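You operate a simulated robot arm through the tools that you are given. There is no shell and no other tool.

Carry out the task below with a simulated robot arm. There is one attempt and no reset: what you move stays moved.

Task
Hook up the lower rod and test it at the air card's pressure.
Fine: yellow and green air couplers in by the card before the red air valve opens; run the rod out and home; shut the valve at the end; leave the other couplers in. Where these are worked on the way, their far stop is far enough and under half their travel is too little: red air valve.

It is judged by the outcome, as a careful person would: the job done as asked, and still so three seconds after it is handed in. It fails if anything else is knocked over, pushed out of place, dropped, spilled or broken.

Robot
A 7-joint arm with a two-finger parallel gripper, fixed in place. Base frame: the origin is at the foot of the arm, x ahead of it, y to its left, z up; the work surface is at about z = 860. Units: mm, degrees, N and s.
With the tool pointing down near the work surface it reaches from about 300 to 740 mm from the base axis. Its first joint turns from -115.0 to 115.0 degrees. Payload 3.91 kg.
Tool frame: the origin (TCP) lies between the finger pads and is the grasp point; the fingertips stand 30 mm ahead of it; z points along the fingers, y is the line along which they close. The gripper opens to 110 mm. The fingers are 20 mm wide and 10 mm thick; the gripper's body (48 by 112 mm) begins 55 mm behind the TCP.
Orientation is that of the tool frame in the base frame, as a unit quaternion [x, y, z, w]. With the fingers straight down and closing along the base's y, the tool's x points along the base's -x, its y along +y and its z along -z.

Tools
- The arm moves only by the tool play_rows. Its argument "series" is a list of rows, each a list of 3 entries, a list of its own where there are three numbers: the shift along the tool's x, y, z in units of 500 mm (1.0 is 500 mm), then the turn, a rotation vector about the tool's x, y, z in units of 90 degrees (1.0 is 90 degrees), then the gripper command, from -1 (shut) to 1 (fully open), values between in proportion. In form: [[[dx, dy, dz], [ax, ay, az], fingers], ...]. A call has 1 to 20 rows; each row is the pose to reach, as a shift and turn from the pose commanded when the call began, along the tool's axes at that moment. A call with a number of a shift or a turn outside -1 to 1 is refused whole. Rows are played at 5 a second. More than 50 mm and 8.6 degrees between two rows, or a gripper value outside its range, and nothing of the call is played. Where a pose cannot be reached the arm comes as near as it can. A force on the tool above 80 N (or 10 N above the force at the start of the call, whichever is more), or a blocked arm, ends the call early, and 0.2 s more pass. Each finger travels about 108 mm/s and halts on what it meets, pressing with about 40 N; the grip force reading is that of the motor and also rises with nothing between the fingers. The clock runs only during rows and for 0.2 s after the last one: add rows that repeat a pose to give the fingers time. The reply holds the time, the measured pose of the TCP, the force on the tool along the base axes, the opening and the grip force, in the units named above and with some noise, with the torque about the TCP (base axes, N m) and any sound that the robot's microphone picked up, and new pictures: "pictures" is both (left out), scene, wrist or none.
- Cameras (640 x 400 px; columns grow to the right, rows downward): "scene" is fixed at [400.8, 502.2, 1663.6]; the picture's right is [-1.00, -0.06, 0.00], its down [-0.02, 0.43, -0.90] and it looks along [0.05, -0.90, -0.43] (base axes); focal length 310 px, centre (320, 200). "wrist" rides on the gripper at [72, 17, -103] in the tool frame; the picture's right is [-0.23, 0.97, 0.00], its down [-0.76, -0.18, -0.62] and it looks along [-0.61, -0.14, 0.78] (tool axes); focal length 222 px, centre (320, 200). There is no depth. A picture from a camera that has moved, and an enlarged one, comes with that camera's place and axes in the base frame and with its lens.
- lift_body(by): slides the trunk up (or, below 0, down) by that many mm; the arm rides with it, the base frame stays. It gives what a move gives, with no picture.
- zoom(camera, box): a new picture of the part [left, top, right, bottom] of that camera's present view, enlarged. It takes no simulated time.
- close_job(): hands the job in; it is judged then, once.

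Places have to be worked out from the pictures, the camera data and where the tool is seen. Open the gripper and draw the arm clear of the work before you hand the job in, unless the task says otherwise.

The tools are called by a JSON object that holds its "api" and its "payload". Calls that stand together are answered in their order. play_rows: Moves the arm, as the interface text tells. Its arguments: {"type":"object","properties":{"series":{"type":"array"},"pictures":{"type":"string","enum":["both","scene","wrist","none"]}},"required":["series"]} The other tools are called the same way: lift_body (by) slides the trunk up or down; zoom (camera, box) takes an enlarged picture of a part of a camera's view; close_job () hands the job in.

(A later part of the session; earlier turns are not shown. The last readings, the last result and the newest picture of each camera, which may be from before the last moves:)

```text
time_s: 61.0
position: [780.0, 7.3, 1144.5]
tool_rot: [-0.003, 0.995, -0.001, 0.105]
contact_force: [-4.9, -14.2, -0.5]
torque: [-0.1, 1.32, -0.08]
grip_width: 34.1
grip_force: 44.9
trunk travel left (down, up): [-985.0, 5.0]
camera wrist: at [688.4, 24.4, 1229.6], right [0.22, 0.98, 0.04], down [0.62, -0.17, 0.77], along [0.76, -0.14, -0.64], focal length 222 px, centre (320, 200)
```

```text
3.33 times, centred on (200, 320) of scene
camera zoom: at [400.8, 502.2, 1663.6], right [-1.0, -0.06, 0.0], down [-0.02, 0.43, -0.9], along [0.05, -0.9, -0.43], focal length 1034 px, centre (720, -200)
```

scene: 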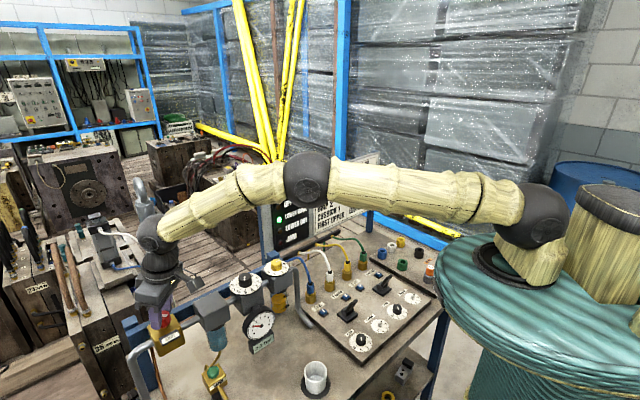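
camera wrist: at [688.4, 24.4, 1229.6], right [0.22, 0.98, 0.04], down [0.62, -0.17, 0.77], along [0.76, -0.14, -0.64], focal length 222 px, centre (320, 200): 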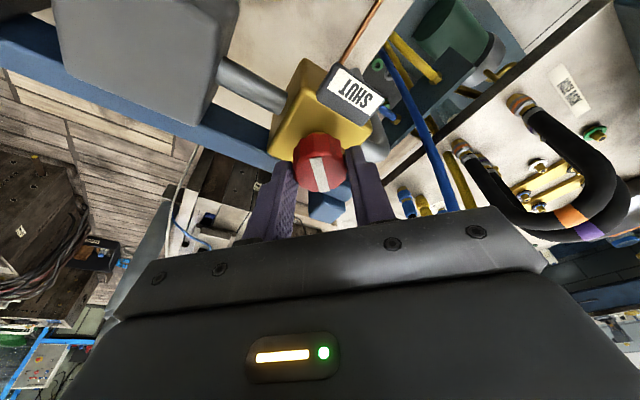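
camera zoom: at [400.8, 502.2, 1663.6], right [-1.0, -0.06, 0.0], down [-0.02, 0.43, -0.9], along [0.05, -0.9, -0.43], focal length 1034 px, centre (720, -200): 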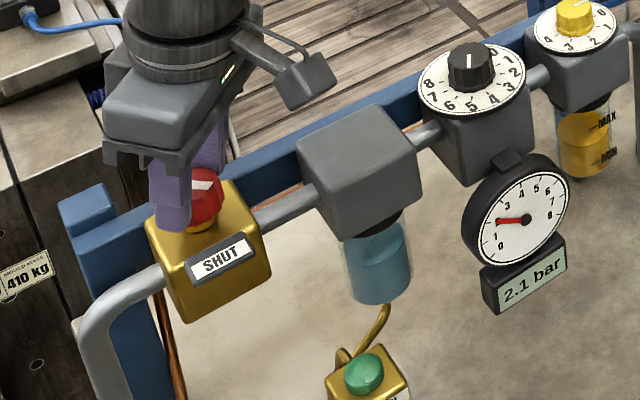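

The knob turned with the hand and the gauge has climbed to 2.1 bar, so anticlockwise opens it. I'll continue toward the far stop.

{"api": "play_rows", "payload": {"series": [[[0, 0, 0], [0, 0, -0.0833], -1], [[0, 0, 0], [0, 0, -0.1667], -1], [[0, 0, 0], [0, 0, -0.25], -1], [[0, 0, 0], [0, 0, -0.3333], -1], [[0, 0, 0], [0, 0, -0.4167], -1], [[0, 0, 0], [0, 0, -0.5], -1], [[0, 0, 0], [0, 0, -0.5], -1]], "pictures": "both"}}

{"api": "zoom", "payload": {"camera": "wrist", "box": [230, 60, 430, 210]}}

{"api": "zoom", "payload": {"camera": "scene", "box": [120, 260, 280, 380]}}

{"api": "zoom", "payload": {"camera": "scene", "box": [260, 180, 360, 260]}}

```text
time_s: 62.6
position: [779.5, 7.9, 1144.3]
tool_rot: [-0.384, 0.917, -0.041, 0.097]
contact_force: [-4.9, -3.9, 7.9]
torque: [0.83, -0.47, 0.02]
grip_width: 35.4
grip_force: 44.9
trunk travel left (down, up): [-985.0, 5.0]
camera wrist: at [697.5, -31.2, 1232.3], right [-0.52, 0.85, -0.11], down [0.52, 0.42, 0.75], along [0.68, 0.33, -0.65], focal length 222 px, centre (320, 200)
```

scene: 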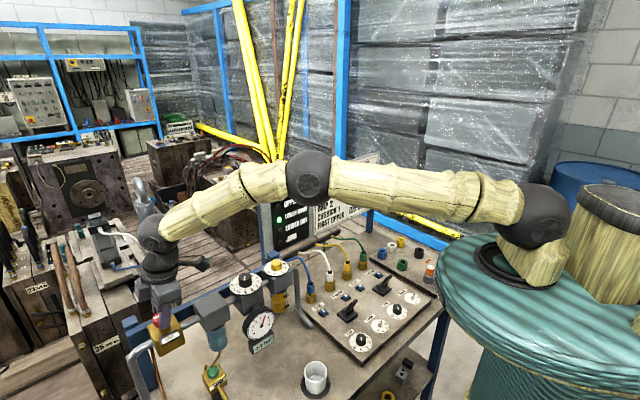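
wrist: 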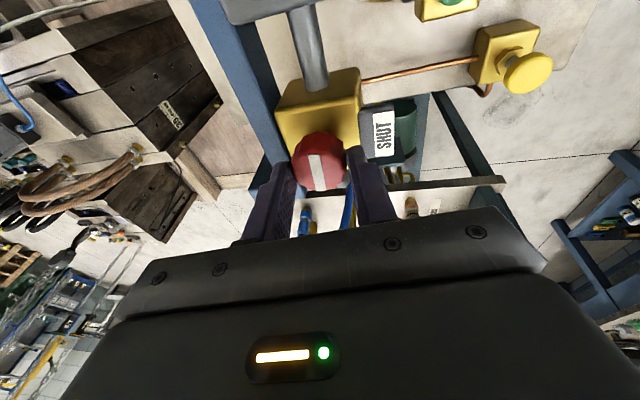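

```text
2.67 times, centred on (330, 135) of wrist
camera zoom: at [697.5, -31.2, 1232.3], right [-0.52, 0.85, -0.11], down [0.52, 0.42, 0.75], along [0.68, 0.33, -0.65], focal length 592 px, centre (293, 373)
```

zoom: 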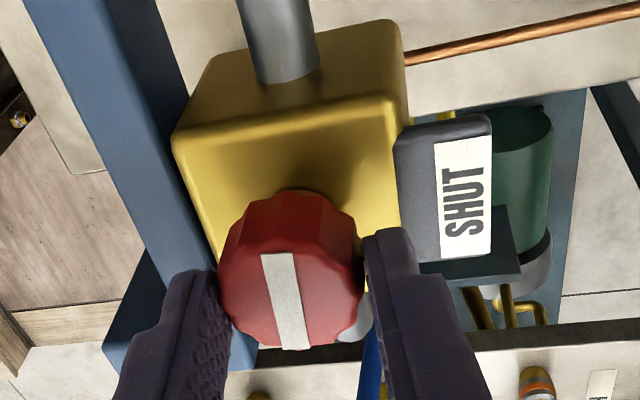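

```text
3.33 times, centred on (200, 320) of scene
camera zoom: at [400.8, 502.2, 1663.6], right [-1.0, -0.06, 0.0], down [-0.02, 0.43, -0.9], along [0.05, -0.9, -0.43], focal length 1034 px, centre (720, -200)
```

zoom: 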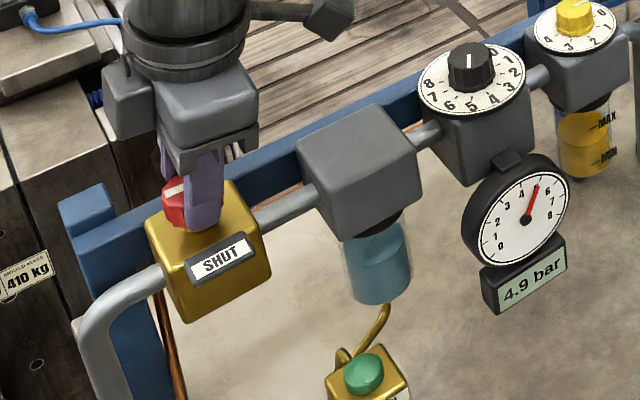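

```text
5.00 times, centred on (310, 220) of scene
camera zoom: at [400.8, 502.2, 1663.6], right [-1.0, -0.06, 0.0], down [-0.02, 0.43, -0.9], along [0.05, -0.9, -0.43], focal length 1551 px, centre (370, 100)
```

zoom: 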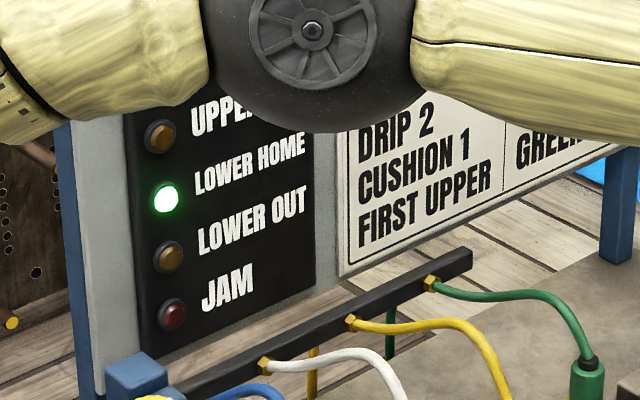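

The gauge reads 4.9 bar, LOWER HOME is lit and the stripe has gone a quarter turn. I'll turn a bit more to see whether this is the stop.

{"api": "play_rows", "payload": {"series": [[[0, 0, 0], [0, 0, -0.0556], -1], [[0, 0, 0], [0, 0, -0.1111], -1], [[0, 0, 0], [0, 0, -0.1667], -1], [[0, 0, 0], [0, 0, -0.2222], -1], [[0, 0, 0], [0, 0, -0.2222], -1]], "pictures": "both"}}

{"api": "zoom", "payload": {"camera": "wrist", "box": [230, 60, 430, 210]}}

{"api": "zoom", "payload": {"camera": "scene", "box": [120, 260, 280, 380]}}

```text
time_s: 63.8
position: [780.0, 9.2, 1143.9]
tool_rot: [-0.537, 0.837, -0.057, 0.089]
contact_force: [0.9, -2.8, 11.1]
torque: [0.42, 0.21, -0.53]
grip_width: 35.8
grip_force: 45.4
trunk travel left (down, up): [-985.0, 5.0]
camera wrist: at [714.1, -49.8, 1235.9], right [-0.77, 0.61, -0.17], down [0.34, 0.62, 0.71], along [0.54, 0.49, -0.68], focal length 222 px, centre (320, 200)
```

scene: 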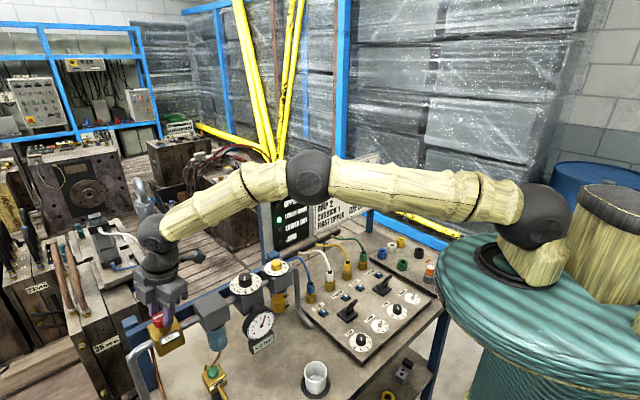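
wrist: 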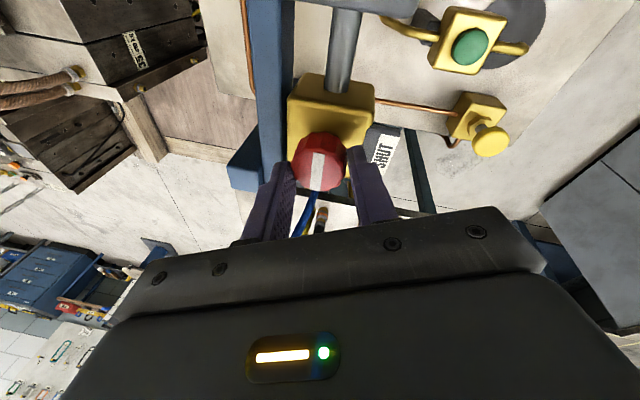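

```text
2.67 times, centred on (330, 135) of wrist
camera zoom: at [714.1, -49.8, 1235.9], right [-0.77, 0.61, -0.17], down [0.34, 0.62, 0.71], along [0.54, 0.49, -0.68], focal length 592 px, centre (293, 373)
```

zoom: 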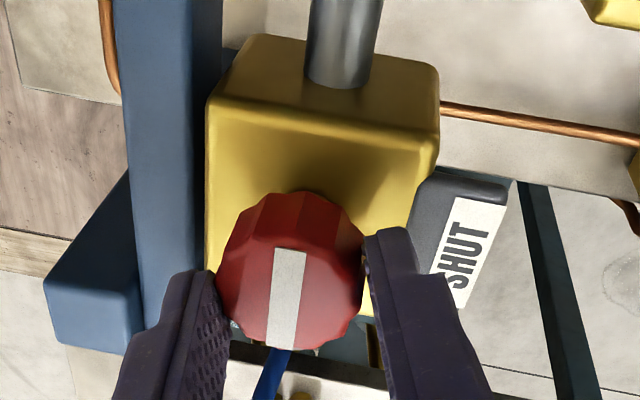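

```text
3.33 times, centred on (200, 320) of scene
camera zoom: at [400.8, 502.2, 1663.6], right [-1.0, -0.06, 0.0], down [-0.02, 0.43, -0.9], along [0.05, -0.9, -0.43], focal length 1034 px, centre (720, -200)
```

zoom: 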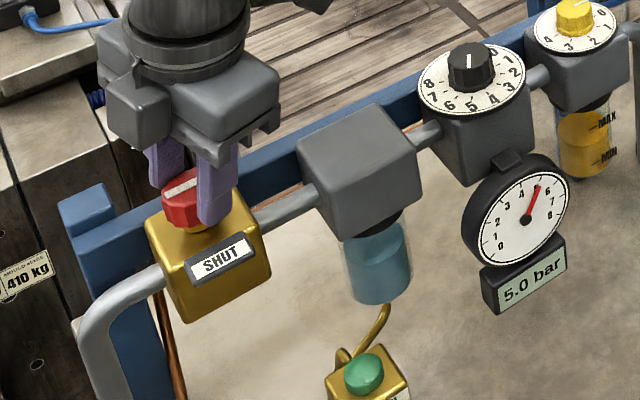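

The knob has hit its stop at 90° and the gauge reads 5.0 bar. I'll release and back off along the tool axis.

{"api": "play_rows", "payload": {"series": [[[0, 0, 0], [0, 0, -0.19], -0.3], [[0, 0, 0], [0, 0, -0.17], 0.1], [[0, 0, 0], [0, 0, -0.17], 0.1], [[0, 0, -0.05], [0, 0, -0.17], 0.1], [[0, 0, -0.11], [0, 0, -0.17], 0.1], [[0, 0, -0.18], [0, 0, -0.17], 0.1], [[0, 0, -0.18], [0, 0, -0.17], 0.1]], "pictures": "both"}}

{"api": "zoom", "payload": {"camera": "scene", "box": [120, 260, 280, 380]}}

{"api": "zoom", "payload": {"camera": "scene", "box": [260, 170, 380, 260]}}

```text
refused: row 1 steps farther than a row can; nothing moved
```

```text
3.33 times, centred on (200, 320) of scene
camera zoom: at [400.8, 502.2, 1663.6], right [-1.0, -0.06, 0.0], down [-0.02, 0.43, -0.9], along [0.05, -0.9, -0.43], focal length 1034 px, centre (720, -200)
```

zoom: 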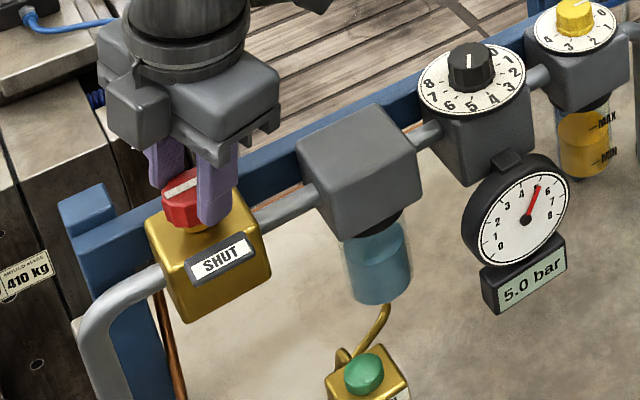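

```text
4.44 times, centred on (320, 215) of scene
camera zoom: at [400.8, 502.2, 1663.6], right [-1.0, -0.06, 0.0], down [-0.02, 0.43, -0.9], along [0.05, -0.9, -0.43], focal length 1378 px, centre (320, 133)
```

zoom: 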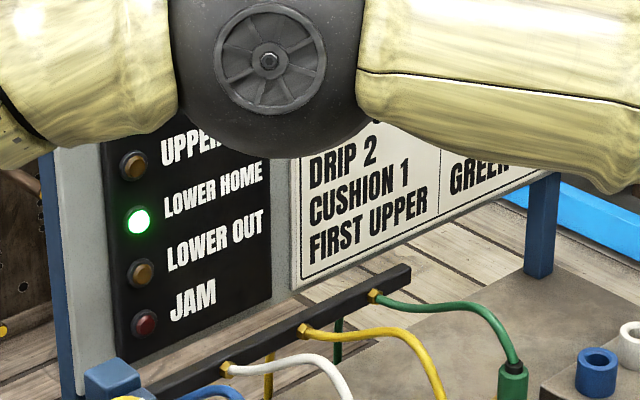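

That call was refused because the turn step was too large. I'll simply open without turning and back off along the tool axis.

{"api": "play_rows", "payload": {"series": [[[0, 0, 0], [0, 0, 0], -0.3], [[0, 0, 0], [0, 0, 0], 0.1], [[0, 0, 0], [0, 0, 0], 0.1], [[0, 0, -0.05], [0, 0, 0], 0.1], [[0, 0, -0.11], [0, 0, 0], 0.1], [[0, 0, -0.18], [0, 0, 0], 0.1], [[0, 0, -0.18], [0, 0, 0], 0.1]], "pictures": "both"}}

{"api": "zoom", "payload": {"camera": "scene", "box": [120, 260, 280, 380]}}

{"api": "zoom", "payload": {"camera": "wrist", "box": [230, 40, 430, 190]}}

```text
time_s: 65.4
position: [762.6, 7.9, 1232.1]
tool_rot: [-0.536, 0.838, -0.057, 0.088]
contact_force: [0.2, 0.3, 0.4]
torque: [0.0, 0.02, 0.04]
grip_width: 60.6
grip_force: 0.1
trunk travel left (down, up): [-985.0, 5.0]
camera wrist: at [696.5, -50.0, 1322.8], right [-0.77, 0.62, -0.16], down [0.34, 0.62, 0.71], along [0.54, 0.49, -0.69], focal length 222 px, centre (320, 200)
```

scene: 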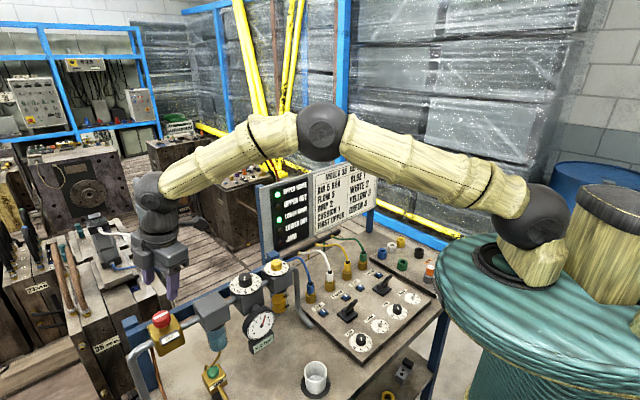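
wrist: 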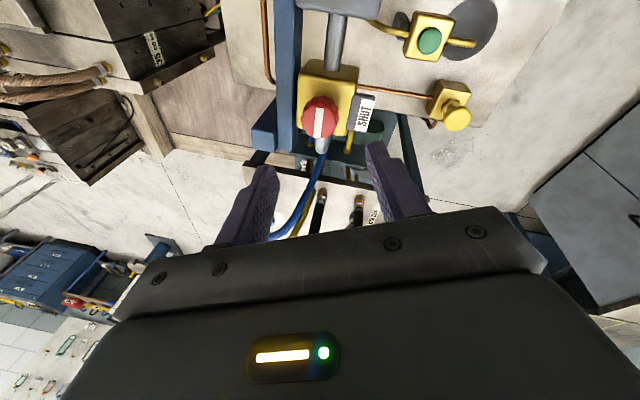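

```text
3.33 times, centred on (200, 320) of scene
camera zoom: at [400.8, 502.2, 1663.6], right [-1.0, -0.06, 0.0], down [-0.02, 0.43, -0.9], along [0.05, -0.9, -0.43], focal length 1034 px, centre (720, -200)
```

zoom: 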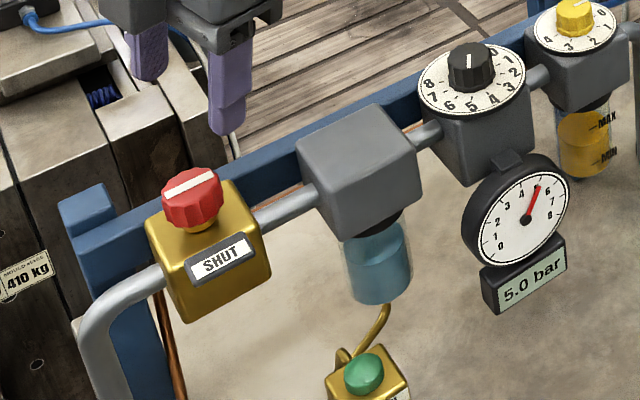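

```text
2.67 times, centred on (330, 115) of wrist
camera zoom: at [696.5, -50.0, 1322.8], right [-0.77, 0.62, -0.16], down [0.34, 0.62, 0.71], along [0.54, 0.49, -0.69], focal length 592 px, centre (293, 427)
```

zoom: 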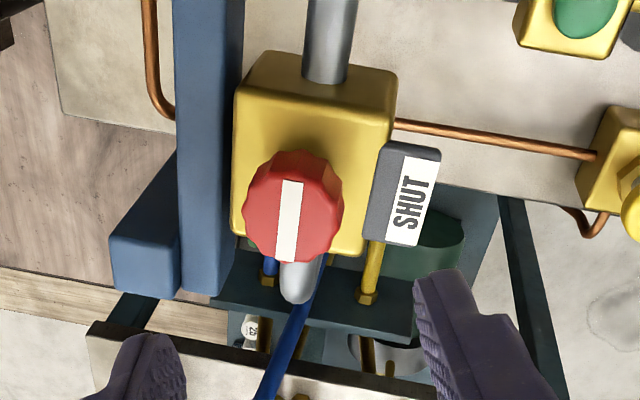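

The valve is fully open at 5.0 bar and both HOME lamps are lit. From the pictures the lower lever pivots about the port line and leans toward the dials, so it has to be pushed toward the ports. I'll travel back to it in two stages, removing the tilt on the way.

{"api": "play_rows", "payload": {"series": [[[0.0657, 0.0368, -0.0148], [-0.0017, 0.0103, 0.0819], 0.1], [[0.1313, 0.0735, -0.0296], [-0.0034, 0.0206, 0.1637], 0.1], [[0.197, 0.1103, -0.0444], [-0.0052, 0.0309, 0.2456], 0.1], [[0.2627, 0.147, -0.0592], [-0.0069, 0.0412, 0.3275], 0.1], [[0.3283, 0.1838, -0.074], [-0.0086, 0.0515, 0.4094], 0.1], [[0.394, 0.2205, -0.0888], [-0.0103, 0.0617, 0.4912], 0.1], [[0.4597, 0.2573, -0.1036], [-0.012, 0.072, 0.5731], 0.1], [[0.5253, 0.294, -0.1184], [-0.0138, 0.0823, 0.655], 0.1], [[0.591, 0.3308, -0.1332], [-0.0155, 0.0926, 0.7368], 0.1], [[0.591, 0.3308, -0.1332], [-0.0155, 0.0926, 0.7368], 0.1]], "pictures": "scene"}}

```text
time_s: 67.6
position: [480.3, -188.9, 1238.5]
tool_rot: [0.011, 0.999, -0.025, 0.039]
contact_force: [-0.1, 0.9, 0.5]
torque: [-0.04, 0.03, 0.01]
grip_width: 60.3
grip_force: 0.0
trunk travel left (down, up): [-985.0, 5.0]
```

scene: 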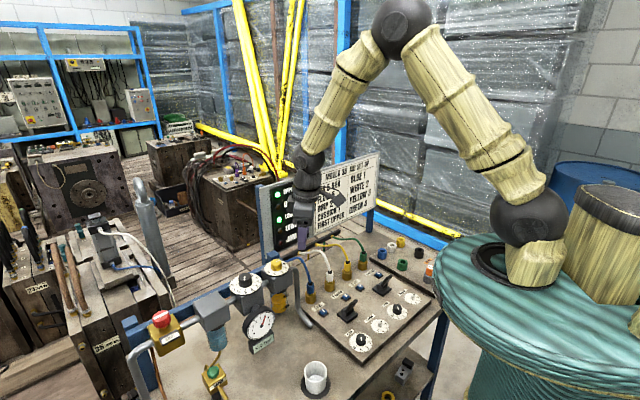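

The arm tracks well and both HOME lamps are green. Second stage: finish the rotation to heading 134° and move above the lower lever.

{"api": "play_rows", "payload": {"series": [[[0.0617, -0.0389, 0.0302], [-0.0011, 0.0069, 0.0546], 0.1], [[0.1235, -0.0778, 0.0604], [-0.0023, 0.0137, 0.1092], 0.1], [[0.1852, -0.1167, 0.0907], [-0.0034, 0.0206, 0.1637], 0.1], [[0.2469, -0.1556, 0.1209], [-0.0046, 0.0275, 0.2183], 0.1], [[0.3087, -0.1944, 0.1511], [-0.0057, 0.0343, 0.2729], 0.1], [[0.3704, -0.2333, 0.1813], [-0.0069, 0.0412, 0.3275], 0.1], [[0.4321, -0.2722, 0.2116], [-0.008, 0.0481, 0.382], 0.1], [[0.4939, -0.3111, 0.2418], [-0.0092, 0.0549, 0.4366], 0.1], [[0.5556, -0.35, 0.272], [-0.0103, 0.0618, 0.4912], 0.1], [[0.5556, -0.35, 0.272], [-0.0103, 0.0618, 0.4912], 0.1]], "pictures": "both"}}

{"api": "zoom", "payload": {"camera": "wrist", "box": [220, 20, 460, 180]}}

{"api": "zoom", "payload": {"camera": "scene", "box": [330, 240, 420, 320]}}

```text
time_s: 69.8
position: [211.0, -366.1, 1089.5]
tool_rot: [0.391, 0.921, -0.001, -0.001]
contact_force: [0.4, 0.4, -0.6]
torque: [0.0, 0.02, -0.05]
grip_width: 60.4
grip_force: 0.0
trunk travel left (down, up): [-985.0, 5.0]
camera wrist: at [173.5, -301.5, 1192.5], right [0.86, 0.52, 0.0], down [0.4, -0.67, 0.62], along [0.32, -0.53, -0.78], focal length 222 px, centre (320, 200)
```

scene: 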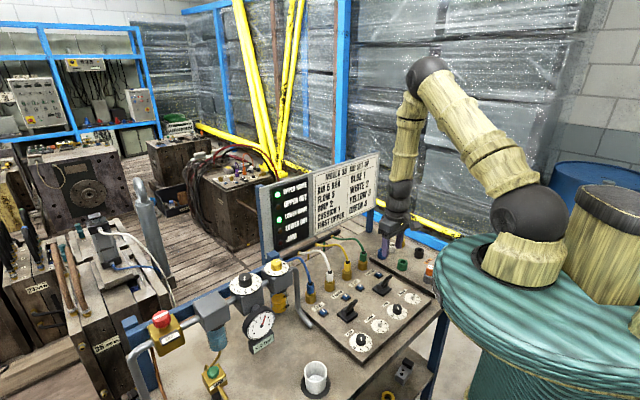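
wrist: 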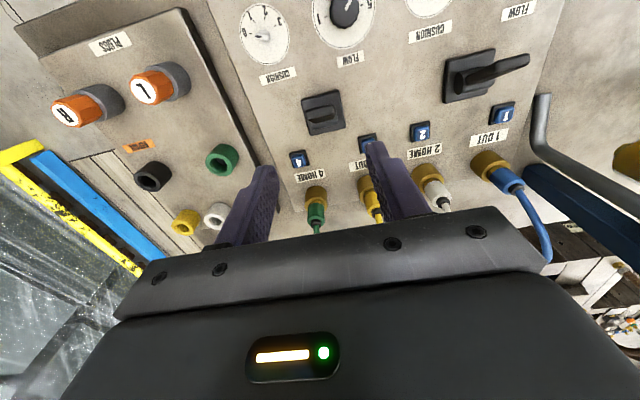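

```text
2.50 times, centred on (340, 100) of wrist
camera zoom: at [173.5, -301.5, 1192.5], right [0.86, 0.52, 0.0], down [0.4, -0.67, 0.62], along [0.32, -0.53, -0.78], focal length 555 px, centre (270, 450)
```

zoom: 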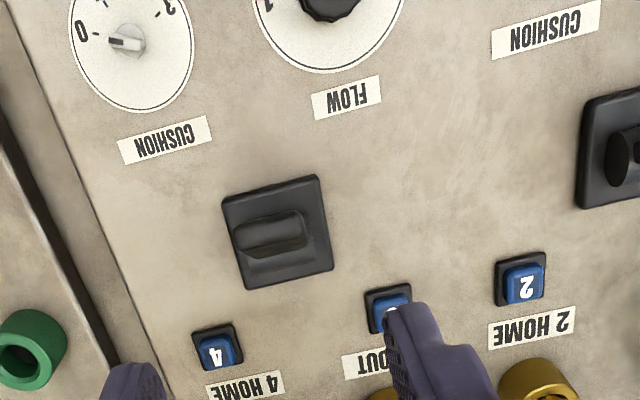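

```text
5.00 times, centred on (375, 280) of scene
camera zoom: at [400.8, 502.2, 1663.6], right [-1.0, -0.06, 0.0], down [-0.02, 0.43, -0.9], along [0.05, -0.9, -0.43], focal length 1551 px, centre (45, -200)
```

zoom: 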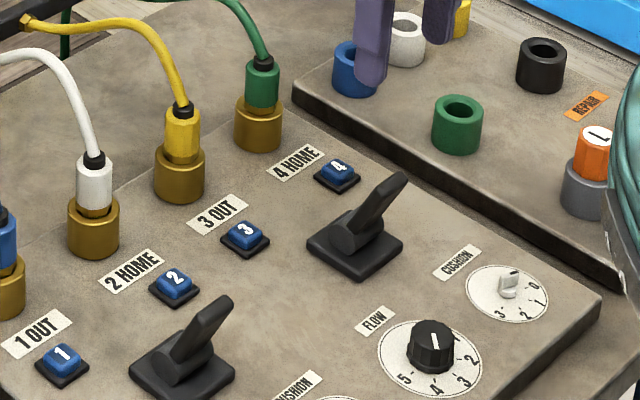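

I'll zoom tightly on the lever in both views to settle which way it leans.

{"api": "zoom", "payload": {"camera": "wrist", "box": [290, 75, 370, 145]}}

{"api": "zoom", "payload": {"camera": "scene", "box": [365, 265, 405, 300]}}

{"api": "zoom", "payload": {"camera": "wrist", "box": [430, 30, 540, 130]}}

```text
5.71 times, centred on (330, 110) of wrist
camera zoom: at [173.5, -301.5, 1192.5], right [0.86, 0.52, 0.0], down [0.4, -0.67, 0.62], along [0.32, -0.53, -0.78], focal length 1269 px, centre (263, 714)
```

zoom: 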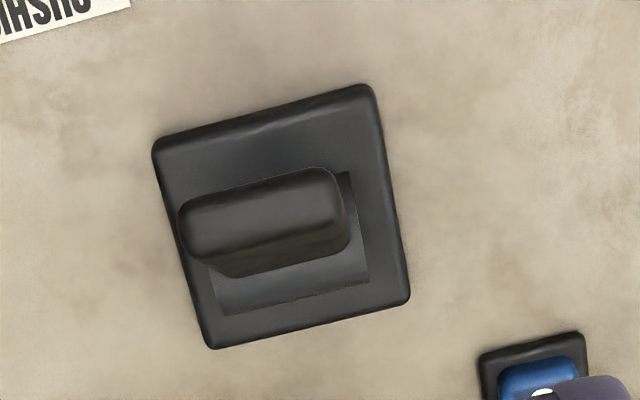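

```text
11.43 times, centred on (385, 282) of scene
camera zoom: at [400.8, 502.2, 1663.6], right [-1.0, -0.06, 0.0], down [-0.02, 0.43, -0.9], along [0.05, -0.9, -0.43], focal length 3544 px, centre (-423, -743)
```

zoom: 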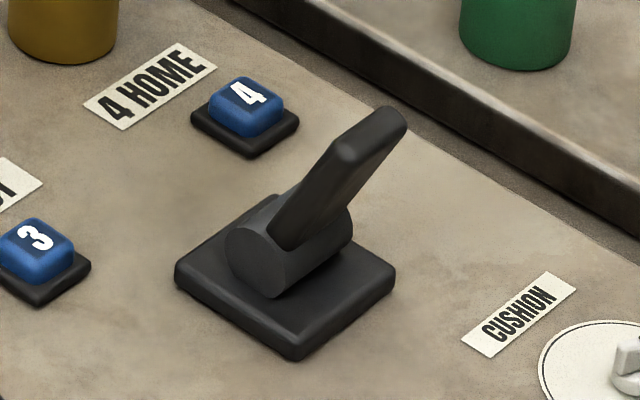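

```text
4.00 times, centred on (485, 80) of wrist
camera zoom: at [173.5, -301.5, 1192.5], right [0.86, 0.52, 0.0], down [0.4, -0.67, 0.62], along [0.32, -0.53, -0.78], focal length 888 px, centre (-340, 680)
```

zoom: 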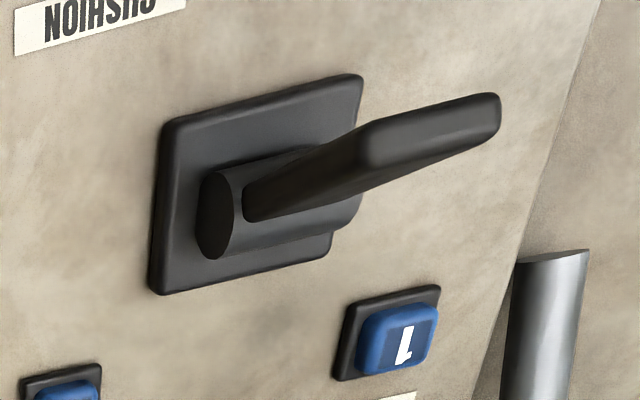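

Settled: the lever pivots near (225,-380,900) and its tip is at (209,-362,965), leaning about 21° toward the dials. I'll close the fingers, come down on the dial side of the handle and stop beside it.

{"api": "play_rows", "payload": {"series": [[[0.033, 0, 0.02], [0, 0, 0], -0.5], [[0.066, 0, 0.06], [0, 0, 0], -1], [[0.066, 0, 0.12], [0, 0, 0], -1], [[0.066, 0, 0.18], [0, 0, 0], -1], [[0.066, 0, 0.229], [0, 0, 0], -1], [[0.066, 0, 0.229], [0, 0, 0], -1]], "pictures": "both"}}

{"api": "zoom", "payload": {"camera": "wrist", "box": [240, 60, 400, 200]}}

{"api": "zoom", "payload": {"camera": "scene", "box": [350, 250, 420, 310]}}

```text
time_s: 71.2
position: [184.8, -342.6, 975.5]
tool_rot: [0.389, 0.921, 0.0, 0.0]
contact_force: [-0.4, -0.1, -0.1]
torque: [0.03, 0.01, -0.01]
grip_width: 0.0
grip_force: 37.7
trunk travel left (down, up): [-985.0, 5.0]
camera wrist: at [147.3, -278.5, 1078.2], right [0.86, 0.52, 0.0], down [0.4, -0.67, 0.62], along [0.32, -0.53, -0.78], focal length 222 px, centre (320, 200)
```

scene: 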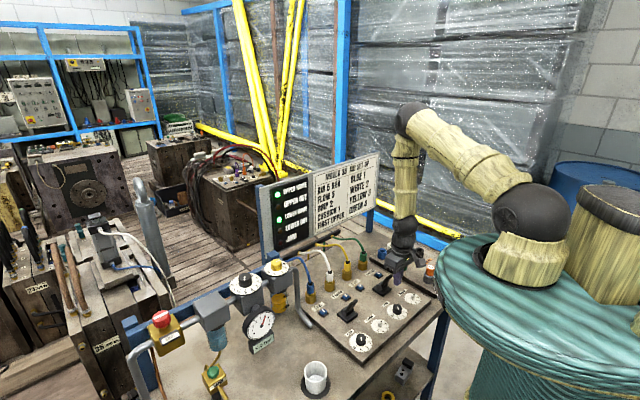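
wrist: 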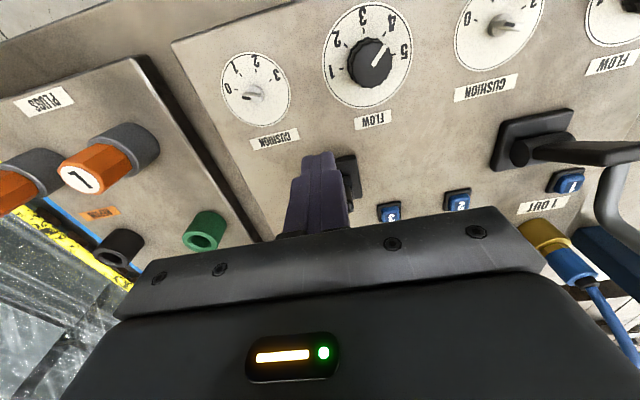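

```text
2.86 times, centred on (320, 130) of wrist
camera zoom: at [147.3, -278.5, 1078.2], right [0.86, 0.52, 0.0], down [0.4, -0.67, 0.62], along [0.32, -0.53, -0.78], focal length 635 px, centre (320, 400)
```

zoom: 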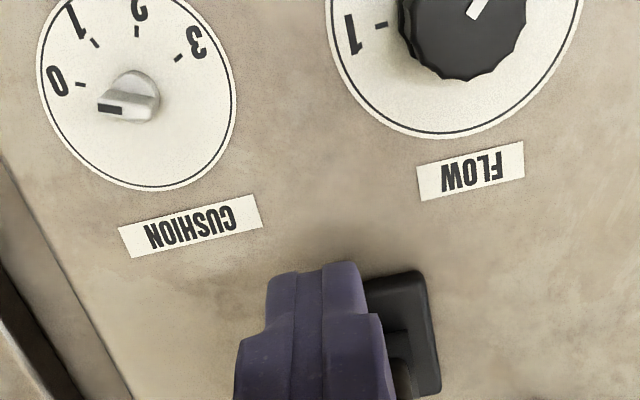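

```text
6.67 times, centred on (385, 280) of scene
camera zoom: at [400.8, 502.2, 1663.6], right [-1.0, -0.06, 0.0], down [-0.02, 0.43, -0.9], along [0.05, -0.9, -0.43], focal length 2068 px, centre (-113, -333)
```

zoom: 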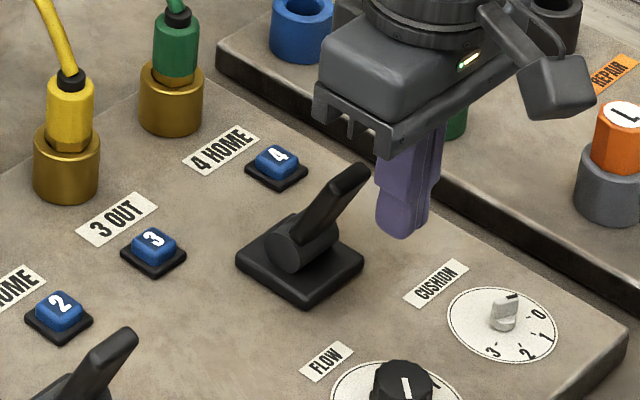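

The closed fingers are on the dial side of the handle, about 20 mm below its top. I'll push the lever toward the ports (OUT).

{"api": "play_rows", "payload": {"series": [[[-0.02, 0, 0], [0, 0, 0], -1], [[-0.04, 0, 0], [0, 0, 0], -1], [[-0.052, 0, 0], [0, 0, 0], -1], [[-0.064, 0, 0], [0, 0, 0], -1], [[-0.076, 0, 0], [0, 0, 0], -1], [[-0.088, 0, 0], [0, 0, 0], -1], [[-0.1, 0, 0], [0, 0, 0], -1], [[-0.108, 0, 0], [0, 0, 0], -1], [[-0.114, 0, 0], [0, 0, 0], -1], [[-0.114, 0, 0], [0, 0, 0], -1]], "pictures": "both"}}

{"api": "zoom", "payload": {"camera": "scene", "box": [350, 250, 420, 310]}}

{"api": "zoom", "payload": {"camera": "scene", "box": [240, 160, 360, 270]}}

```text
time_s: 73.4
position: [224.9, -384.0, 976.3]
tool_rot: [0.389, 0.921, -0.001, 0.0]
contact_force: [0.3, -0.4, 0.2]
torque: [0.0, 0.03, -0.03]
grip_width: 0.0
grip_force: 37.1
trunk travel left (down, up): [-985.0, 5.0]
camera wrist: at [187.6, -318.7, 1078.5], right [0.86, 0.52, 0.0], down [0.4, -0.67, 0.62], along [0.32, -0.53, -0.78], focal length 222 px, centre (320, 200)
```

scene: 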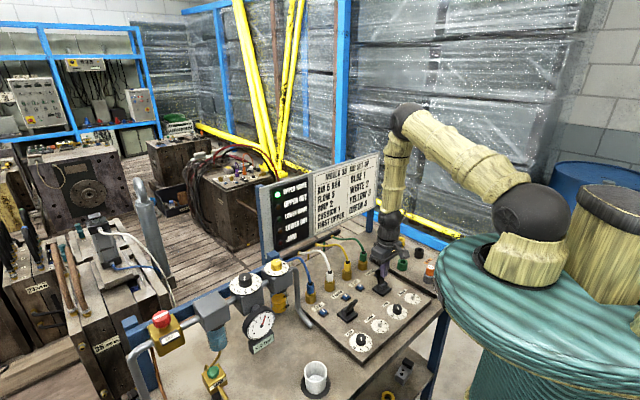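
wrist: 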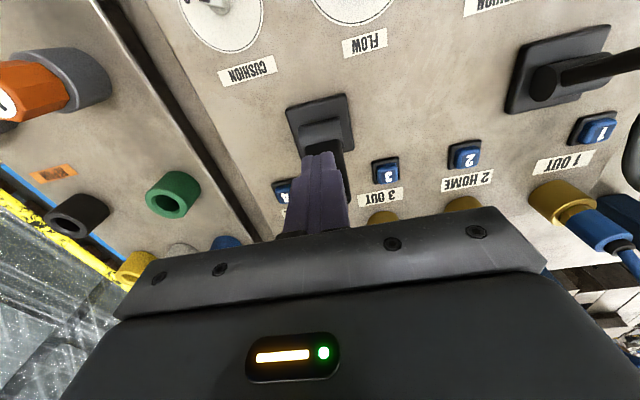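

```text
6.67 times, centred on (385, 280) of scene
camera zoom: at [400.8, 502.2, 1663.6], right [-1.0, -0.06, 0.0], down [-0.02, 0.43, -0.9], along [0.05, -0.9, -0.43], focal length 2068 px, centre (-113, -333)
```

zoom: 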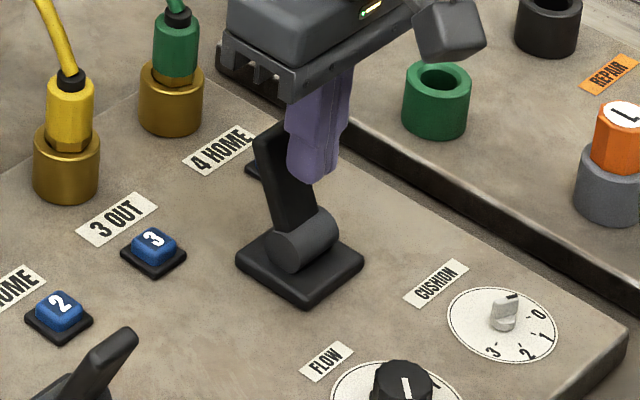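

```text
3.64 times, centred on (300, 215) of scene
camera zoom: at [400.8, 502.2, 1663.6], right [-1.0, -0.06, 0.0], down [-0.02, 0.43, -0.9], along [0.05, -0.9, -0.43], focal length 1128 px, centre (393, 146)
```

zoom: 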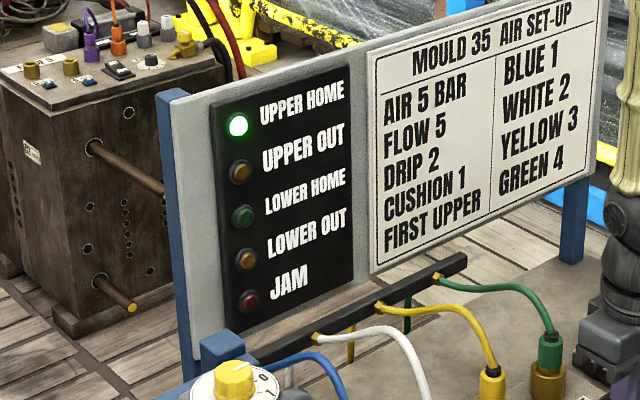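

The lever flipped and LOWER HOME went out, so the lower rod is moving. I'll back off, rise clear and wait for the LOWER OUT lamp.

{"api": "play_rows", "payload": {"series": [[[0.016, 0, 0], [0, 0, 0], -1], [[0.02, 0, -0.05], [0, 0, 0], -1], [[0.02, 0, -0.11], [0, 0, 0], -1], [[0.02, 0, -0.17], [0, 0, 0], -1], [[0.02, 0, -0.17], [0, 0, 0], -1], [[0.02, 0, -0.17], [0, 0, 0], -1], [[0.02, 0, -0.17], [0, 0, 0], -1]], "pictures": "both"}}

{"api": "zoom", "payload": {"camera": "scene", "box": [240, 160, 360, 270]}}

{"api": "zoom", "payload": {"camera": "scene", "box": [350, 250, 420, 310]}}

{"api": "zoom", "payload": {"camera": "scene", "box": [180, 140, 300, 260]}}

{"api": "zoom", "payload": {"camera": "scene", "box": [220, 290, 300, 360]}}

```text
time_s: 75.0
position: [217.6, -375.8, 1060.9]
tool_rot: [0.388, 0.922, 0.0, 0.001]
contact_force: [0.2, -0.2, 0.5]
torque: [-0.02, 0.0, 0.0]
grip_width: 0.0
grip_force: 38.0
trunk travel left (down, up): [-985.0, 5.0]
camera wrist: at [180.2, -311.7, 1164.1], right [0.86, 0.52, 0.0], down [0.4, -0.67, 0.62], along [0.32, -0.53, -0.78], focal length 222 px, centre (320, 200)
```

scene: 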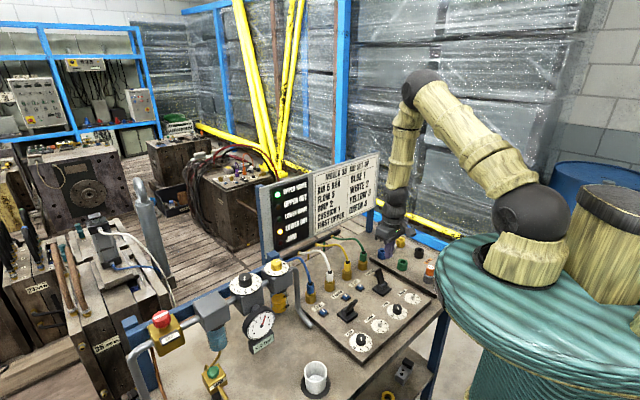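
wrist: 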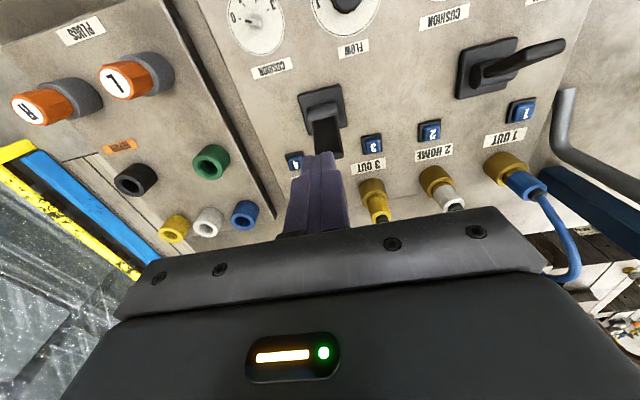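

```text
3.64 times, centred on (300, 215) of scene
camera zoom: at [400.8, 502.2, 1663.6], right [-1.0, -0.06, 0.0], down [-0.02, 0.43, -0.9], along [0.05, -0.9, -0.43], focal length 1128 px, centre (393, 146)
```

zoom: 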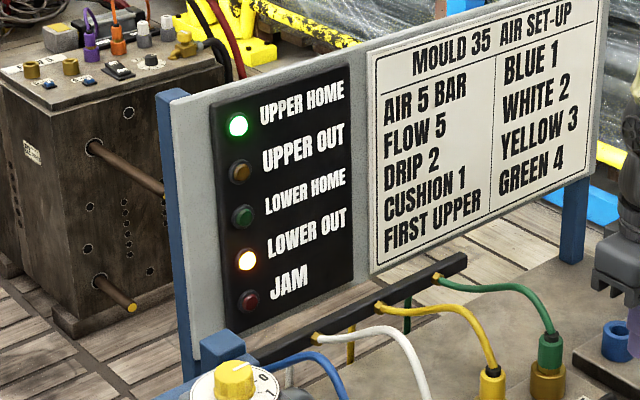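

```text
6.67 times, centred on (385, 280) of scene
camera zoom: at [400.8, 502.2, 1663.6], right [-1.0, -0.06, 0.0], down [-0.02, 0.43, -0.9], along [0.05, -0.9, -0.43], focal length 2068 px, centre (-113, -333)
```

zoom: 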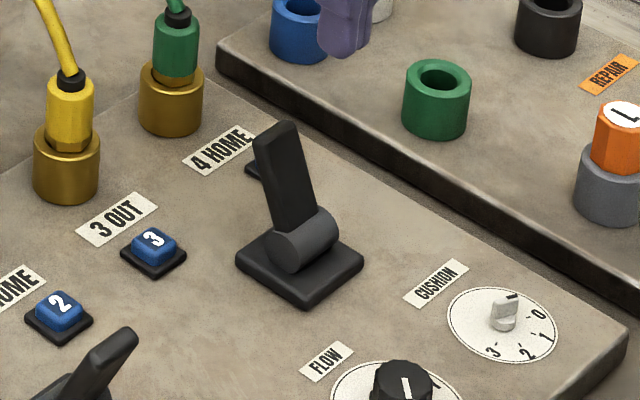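

```text
3.33 times, centred on (240, 200) of scene
camera zoom: at [400.8, 502.2, 1663.6], right [-1.0, -0.06, 0.0], down [-0.02, 0.43, -0.9], along [0.05, -0.9, -0.43], focal length 1034 px, centre (587, 200)
```

zoom: 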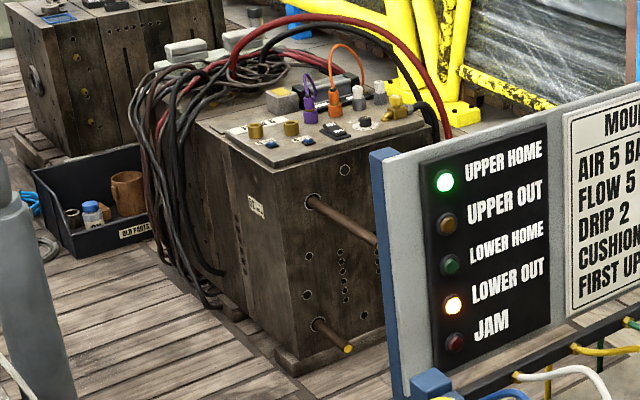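

```text
5.71 times, centred on (260, 325) of scene
camera zoom: at [400.8, 502.2, 1663.6], right [-1.0, -0.06, 0.0], down [-0.02, 0.43, -0.9], along [0.05, -0.9, -0.43], focal length 1772 px, centre (663, -514)
```

zoom: 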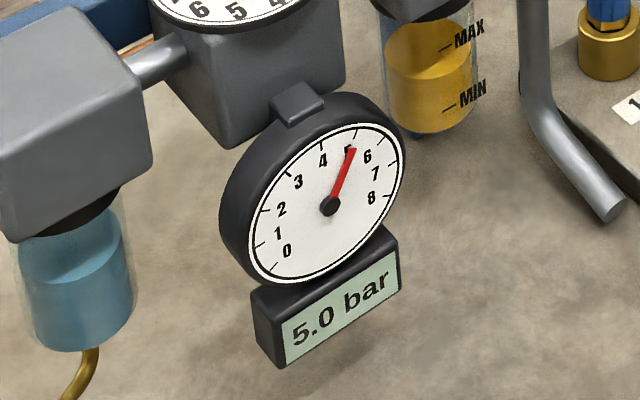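

LOWER OUT is lit at 5.0 bar. Now I'll go over to the port side of the handle and come down there to bring it home.

{"api": "play_rows", "payload": {"series": [[[-0.046, 0.002, 0], [0, 0, 0], -1], [[-0.092, 0.004, 0], [0, 0, 0], -1], [[-0.137, 0.006, 0.0], [0, 0, 0], -1], [[-0.137, 0.006, 0.06], [0, 0, 0], -1], [[-0.137, 0.006, 0.12], [0, 0, 0], -1], [[-0.137, 0.006, 0.172], [0, 0, 0], -1], [[-0.137, 0.006, 0.172], [0, 0, 0], -1]], "pictures": "both"}}

{"api": "zoom", "payload": {"camera": "scene", "box": [340, 240, 420, 310]}}

{"api": "zoom", "payload": {"camera": "wrist", "box": [220, 40, 420, 210]}}

```text
time_s: 76.6
position: [268.3, -422.7, 975.0]
tool_rot: [0.389, 0.921, 0.0, 0.0]
contact_force: [-0.2, -0.5, 0.4]
torque: [-0.01, -0.02, 0.03]
grip_width: 0.0
grip_force: 37.6
trunk travel left (down, up): [-985.0, 5.0]
camera wrist: at [230.7, -358.7, 1077.8], right [0.86, 0.52, 0.0], down [0.4, -0.67, 0.62], along [0.32, -0.53, -0.78], focal length 222 px, centre (320, 200)
```

scene: 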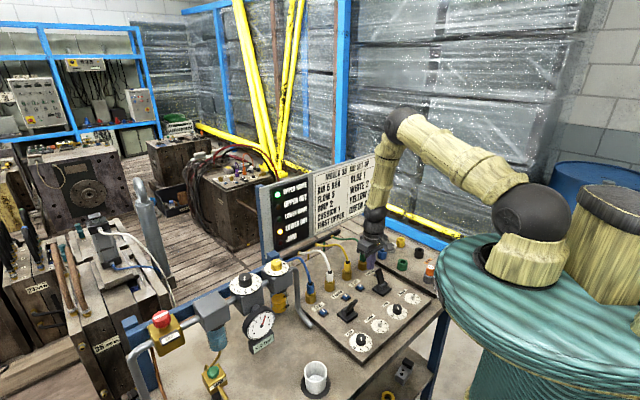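
wrist: 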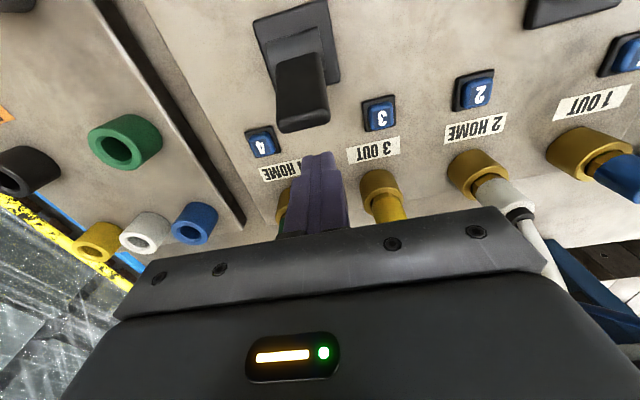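

```text
5.71 times, centred on (380, 275) of scene
camera zoom: at [400.8, 502.2, 1663.6], right [-1.0, -0.06, 0.0], down [-0.02, 0.43, -0.9], along [0.05, -0.9, -0.43], focal length 1772 px, centre (-23, -229)
```

zoom: 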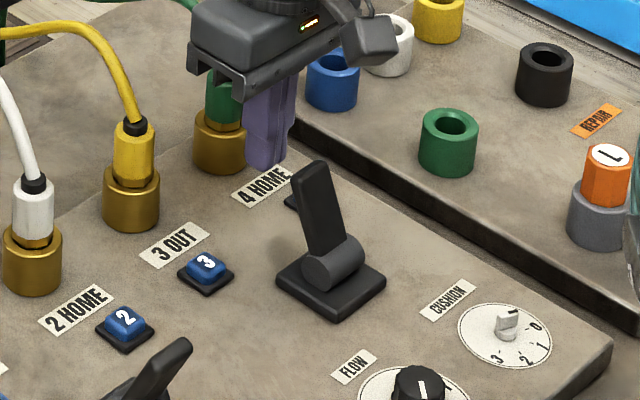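

```text
2.35 times, centred on (320, 125) of wrist
camera zoom: at [230.7, -358.7, 1077.8], right [0.86, 0.52, 0.0], down [0.4, -0.67, 0.62], along [0.32, -0.53, -0.78], focal length 523 px, centre (320, 376)
```

zoom: 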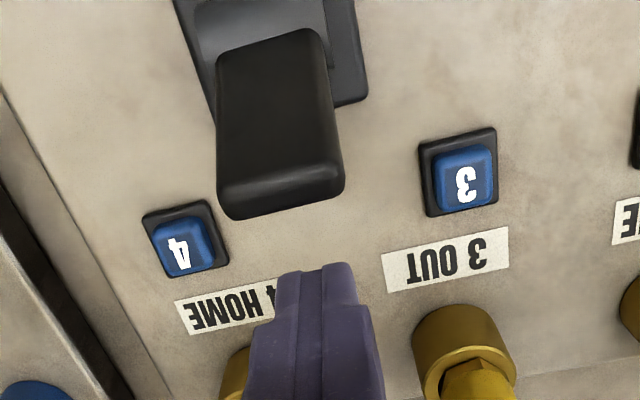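

The fingers are on the port side of the handle. I'll push it back toward the dials (HOME).

{"api": "play_rows", "payload": {"series": [[[0.025, 0, 0], [0, 0, 0], -1], [[0.045, 0, 0], [0, 0, 0], -1], [[0.057, 0, 0], [0, 0, 0], -1], [[0.069, 0, 0], [0, 0, 0], -1], [[0.081, 0, 0], [0, 0, 0], -1], [[0.093, 0, 0], [0, 0, 0], -1], [[0.105, 0, 0], [0, 0, 0], -1], [[0.115, 0, 0], [0, 0, 0], -1], [[0.122, 0, 0], [0, 0, 0], -1], [[0.122, 0, 0], [0, 0, 0], -1]], "pictures": "both"}}

{"api": "zoom", "payload": {"camera": "scene", "box": [340, 240, 420, 310]}}

{"api": "zoom", "payload": {"camera": "scene", "box": [240, 160, 360, 270]}}

```text
time_s: 78.8
position: [225.6, -379.5, 974.8]
tool_rot: [0.389, 0.921, 0.0, 0.0]
contact_force: [-0.8, -0.2, -0.9]
torque: [0.02, -0.01, -0.01]
grip_width: 0.0
grip_force: 37.8
trunk travel left (down, up): [-985.0, 5.0]
camera wrist: at [188.2, -314.9, 1077.8], right [0.86, 0.52, 0.0], down [0.4, -0.67, 0.62], along [0.32, -0.53, -0.78], focal length 222 px, centre (320, 200)
```

scene: 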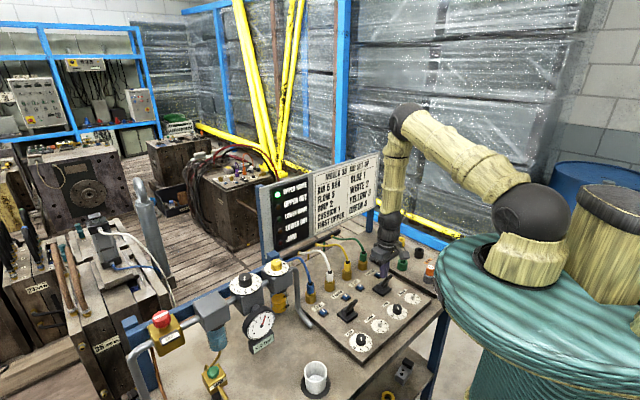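
wrist: 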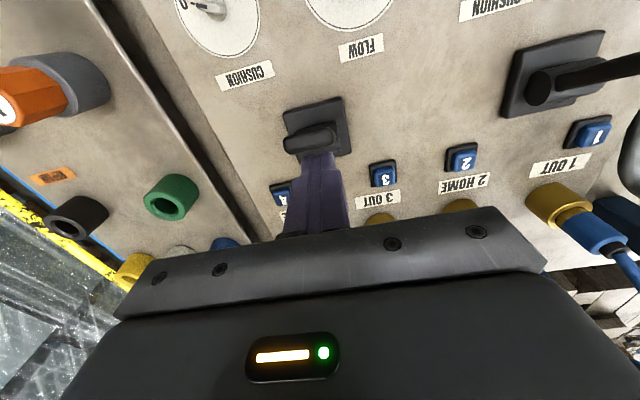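

```text
5.71 times, centred on (380, 275) of scene
camera zoom: at [400.8, 502.2, 1663.6], right [-1.0, -0.06, 0.0], down [-0.02, 0.43, -0.9], along [0.05, -0.9, -0.43], focal length 1772 px, centre (-23, -229)
```

zoom: 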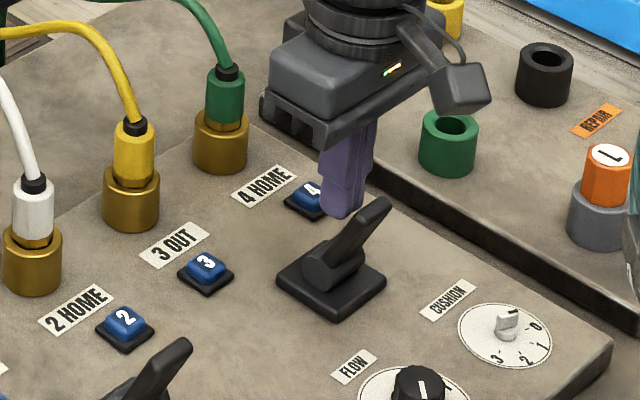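

```text
3.64 times, centred on (300, 215) of scene
camera zoom: at [400.8, 502.2, 1663.6], right [-1.0, -0.06, 0.0], down [-0.02, 0.43, -0.9], along [0.05, -0.9, -0.43], focal length 1128 px, centre (393, 146)
```

zoom: 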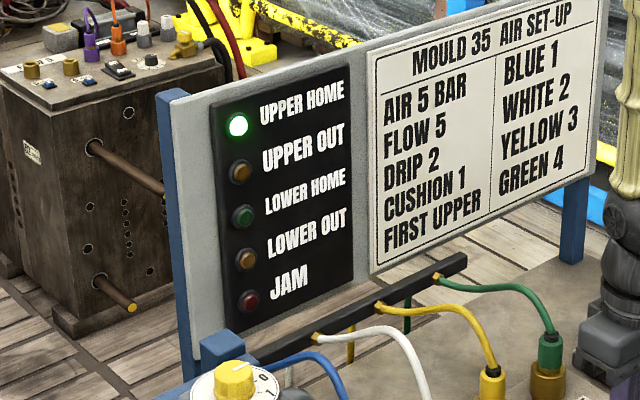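

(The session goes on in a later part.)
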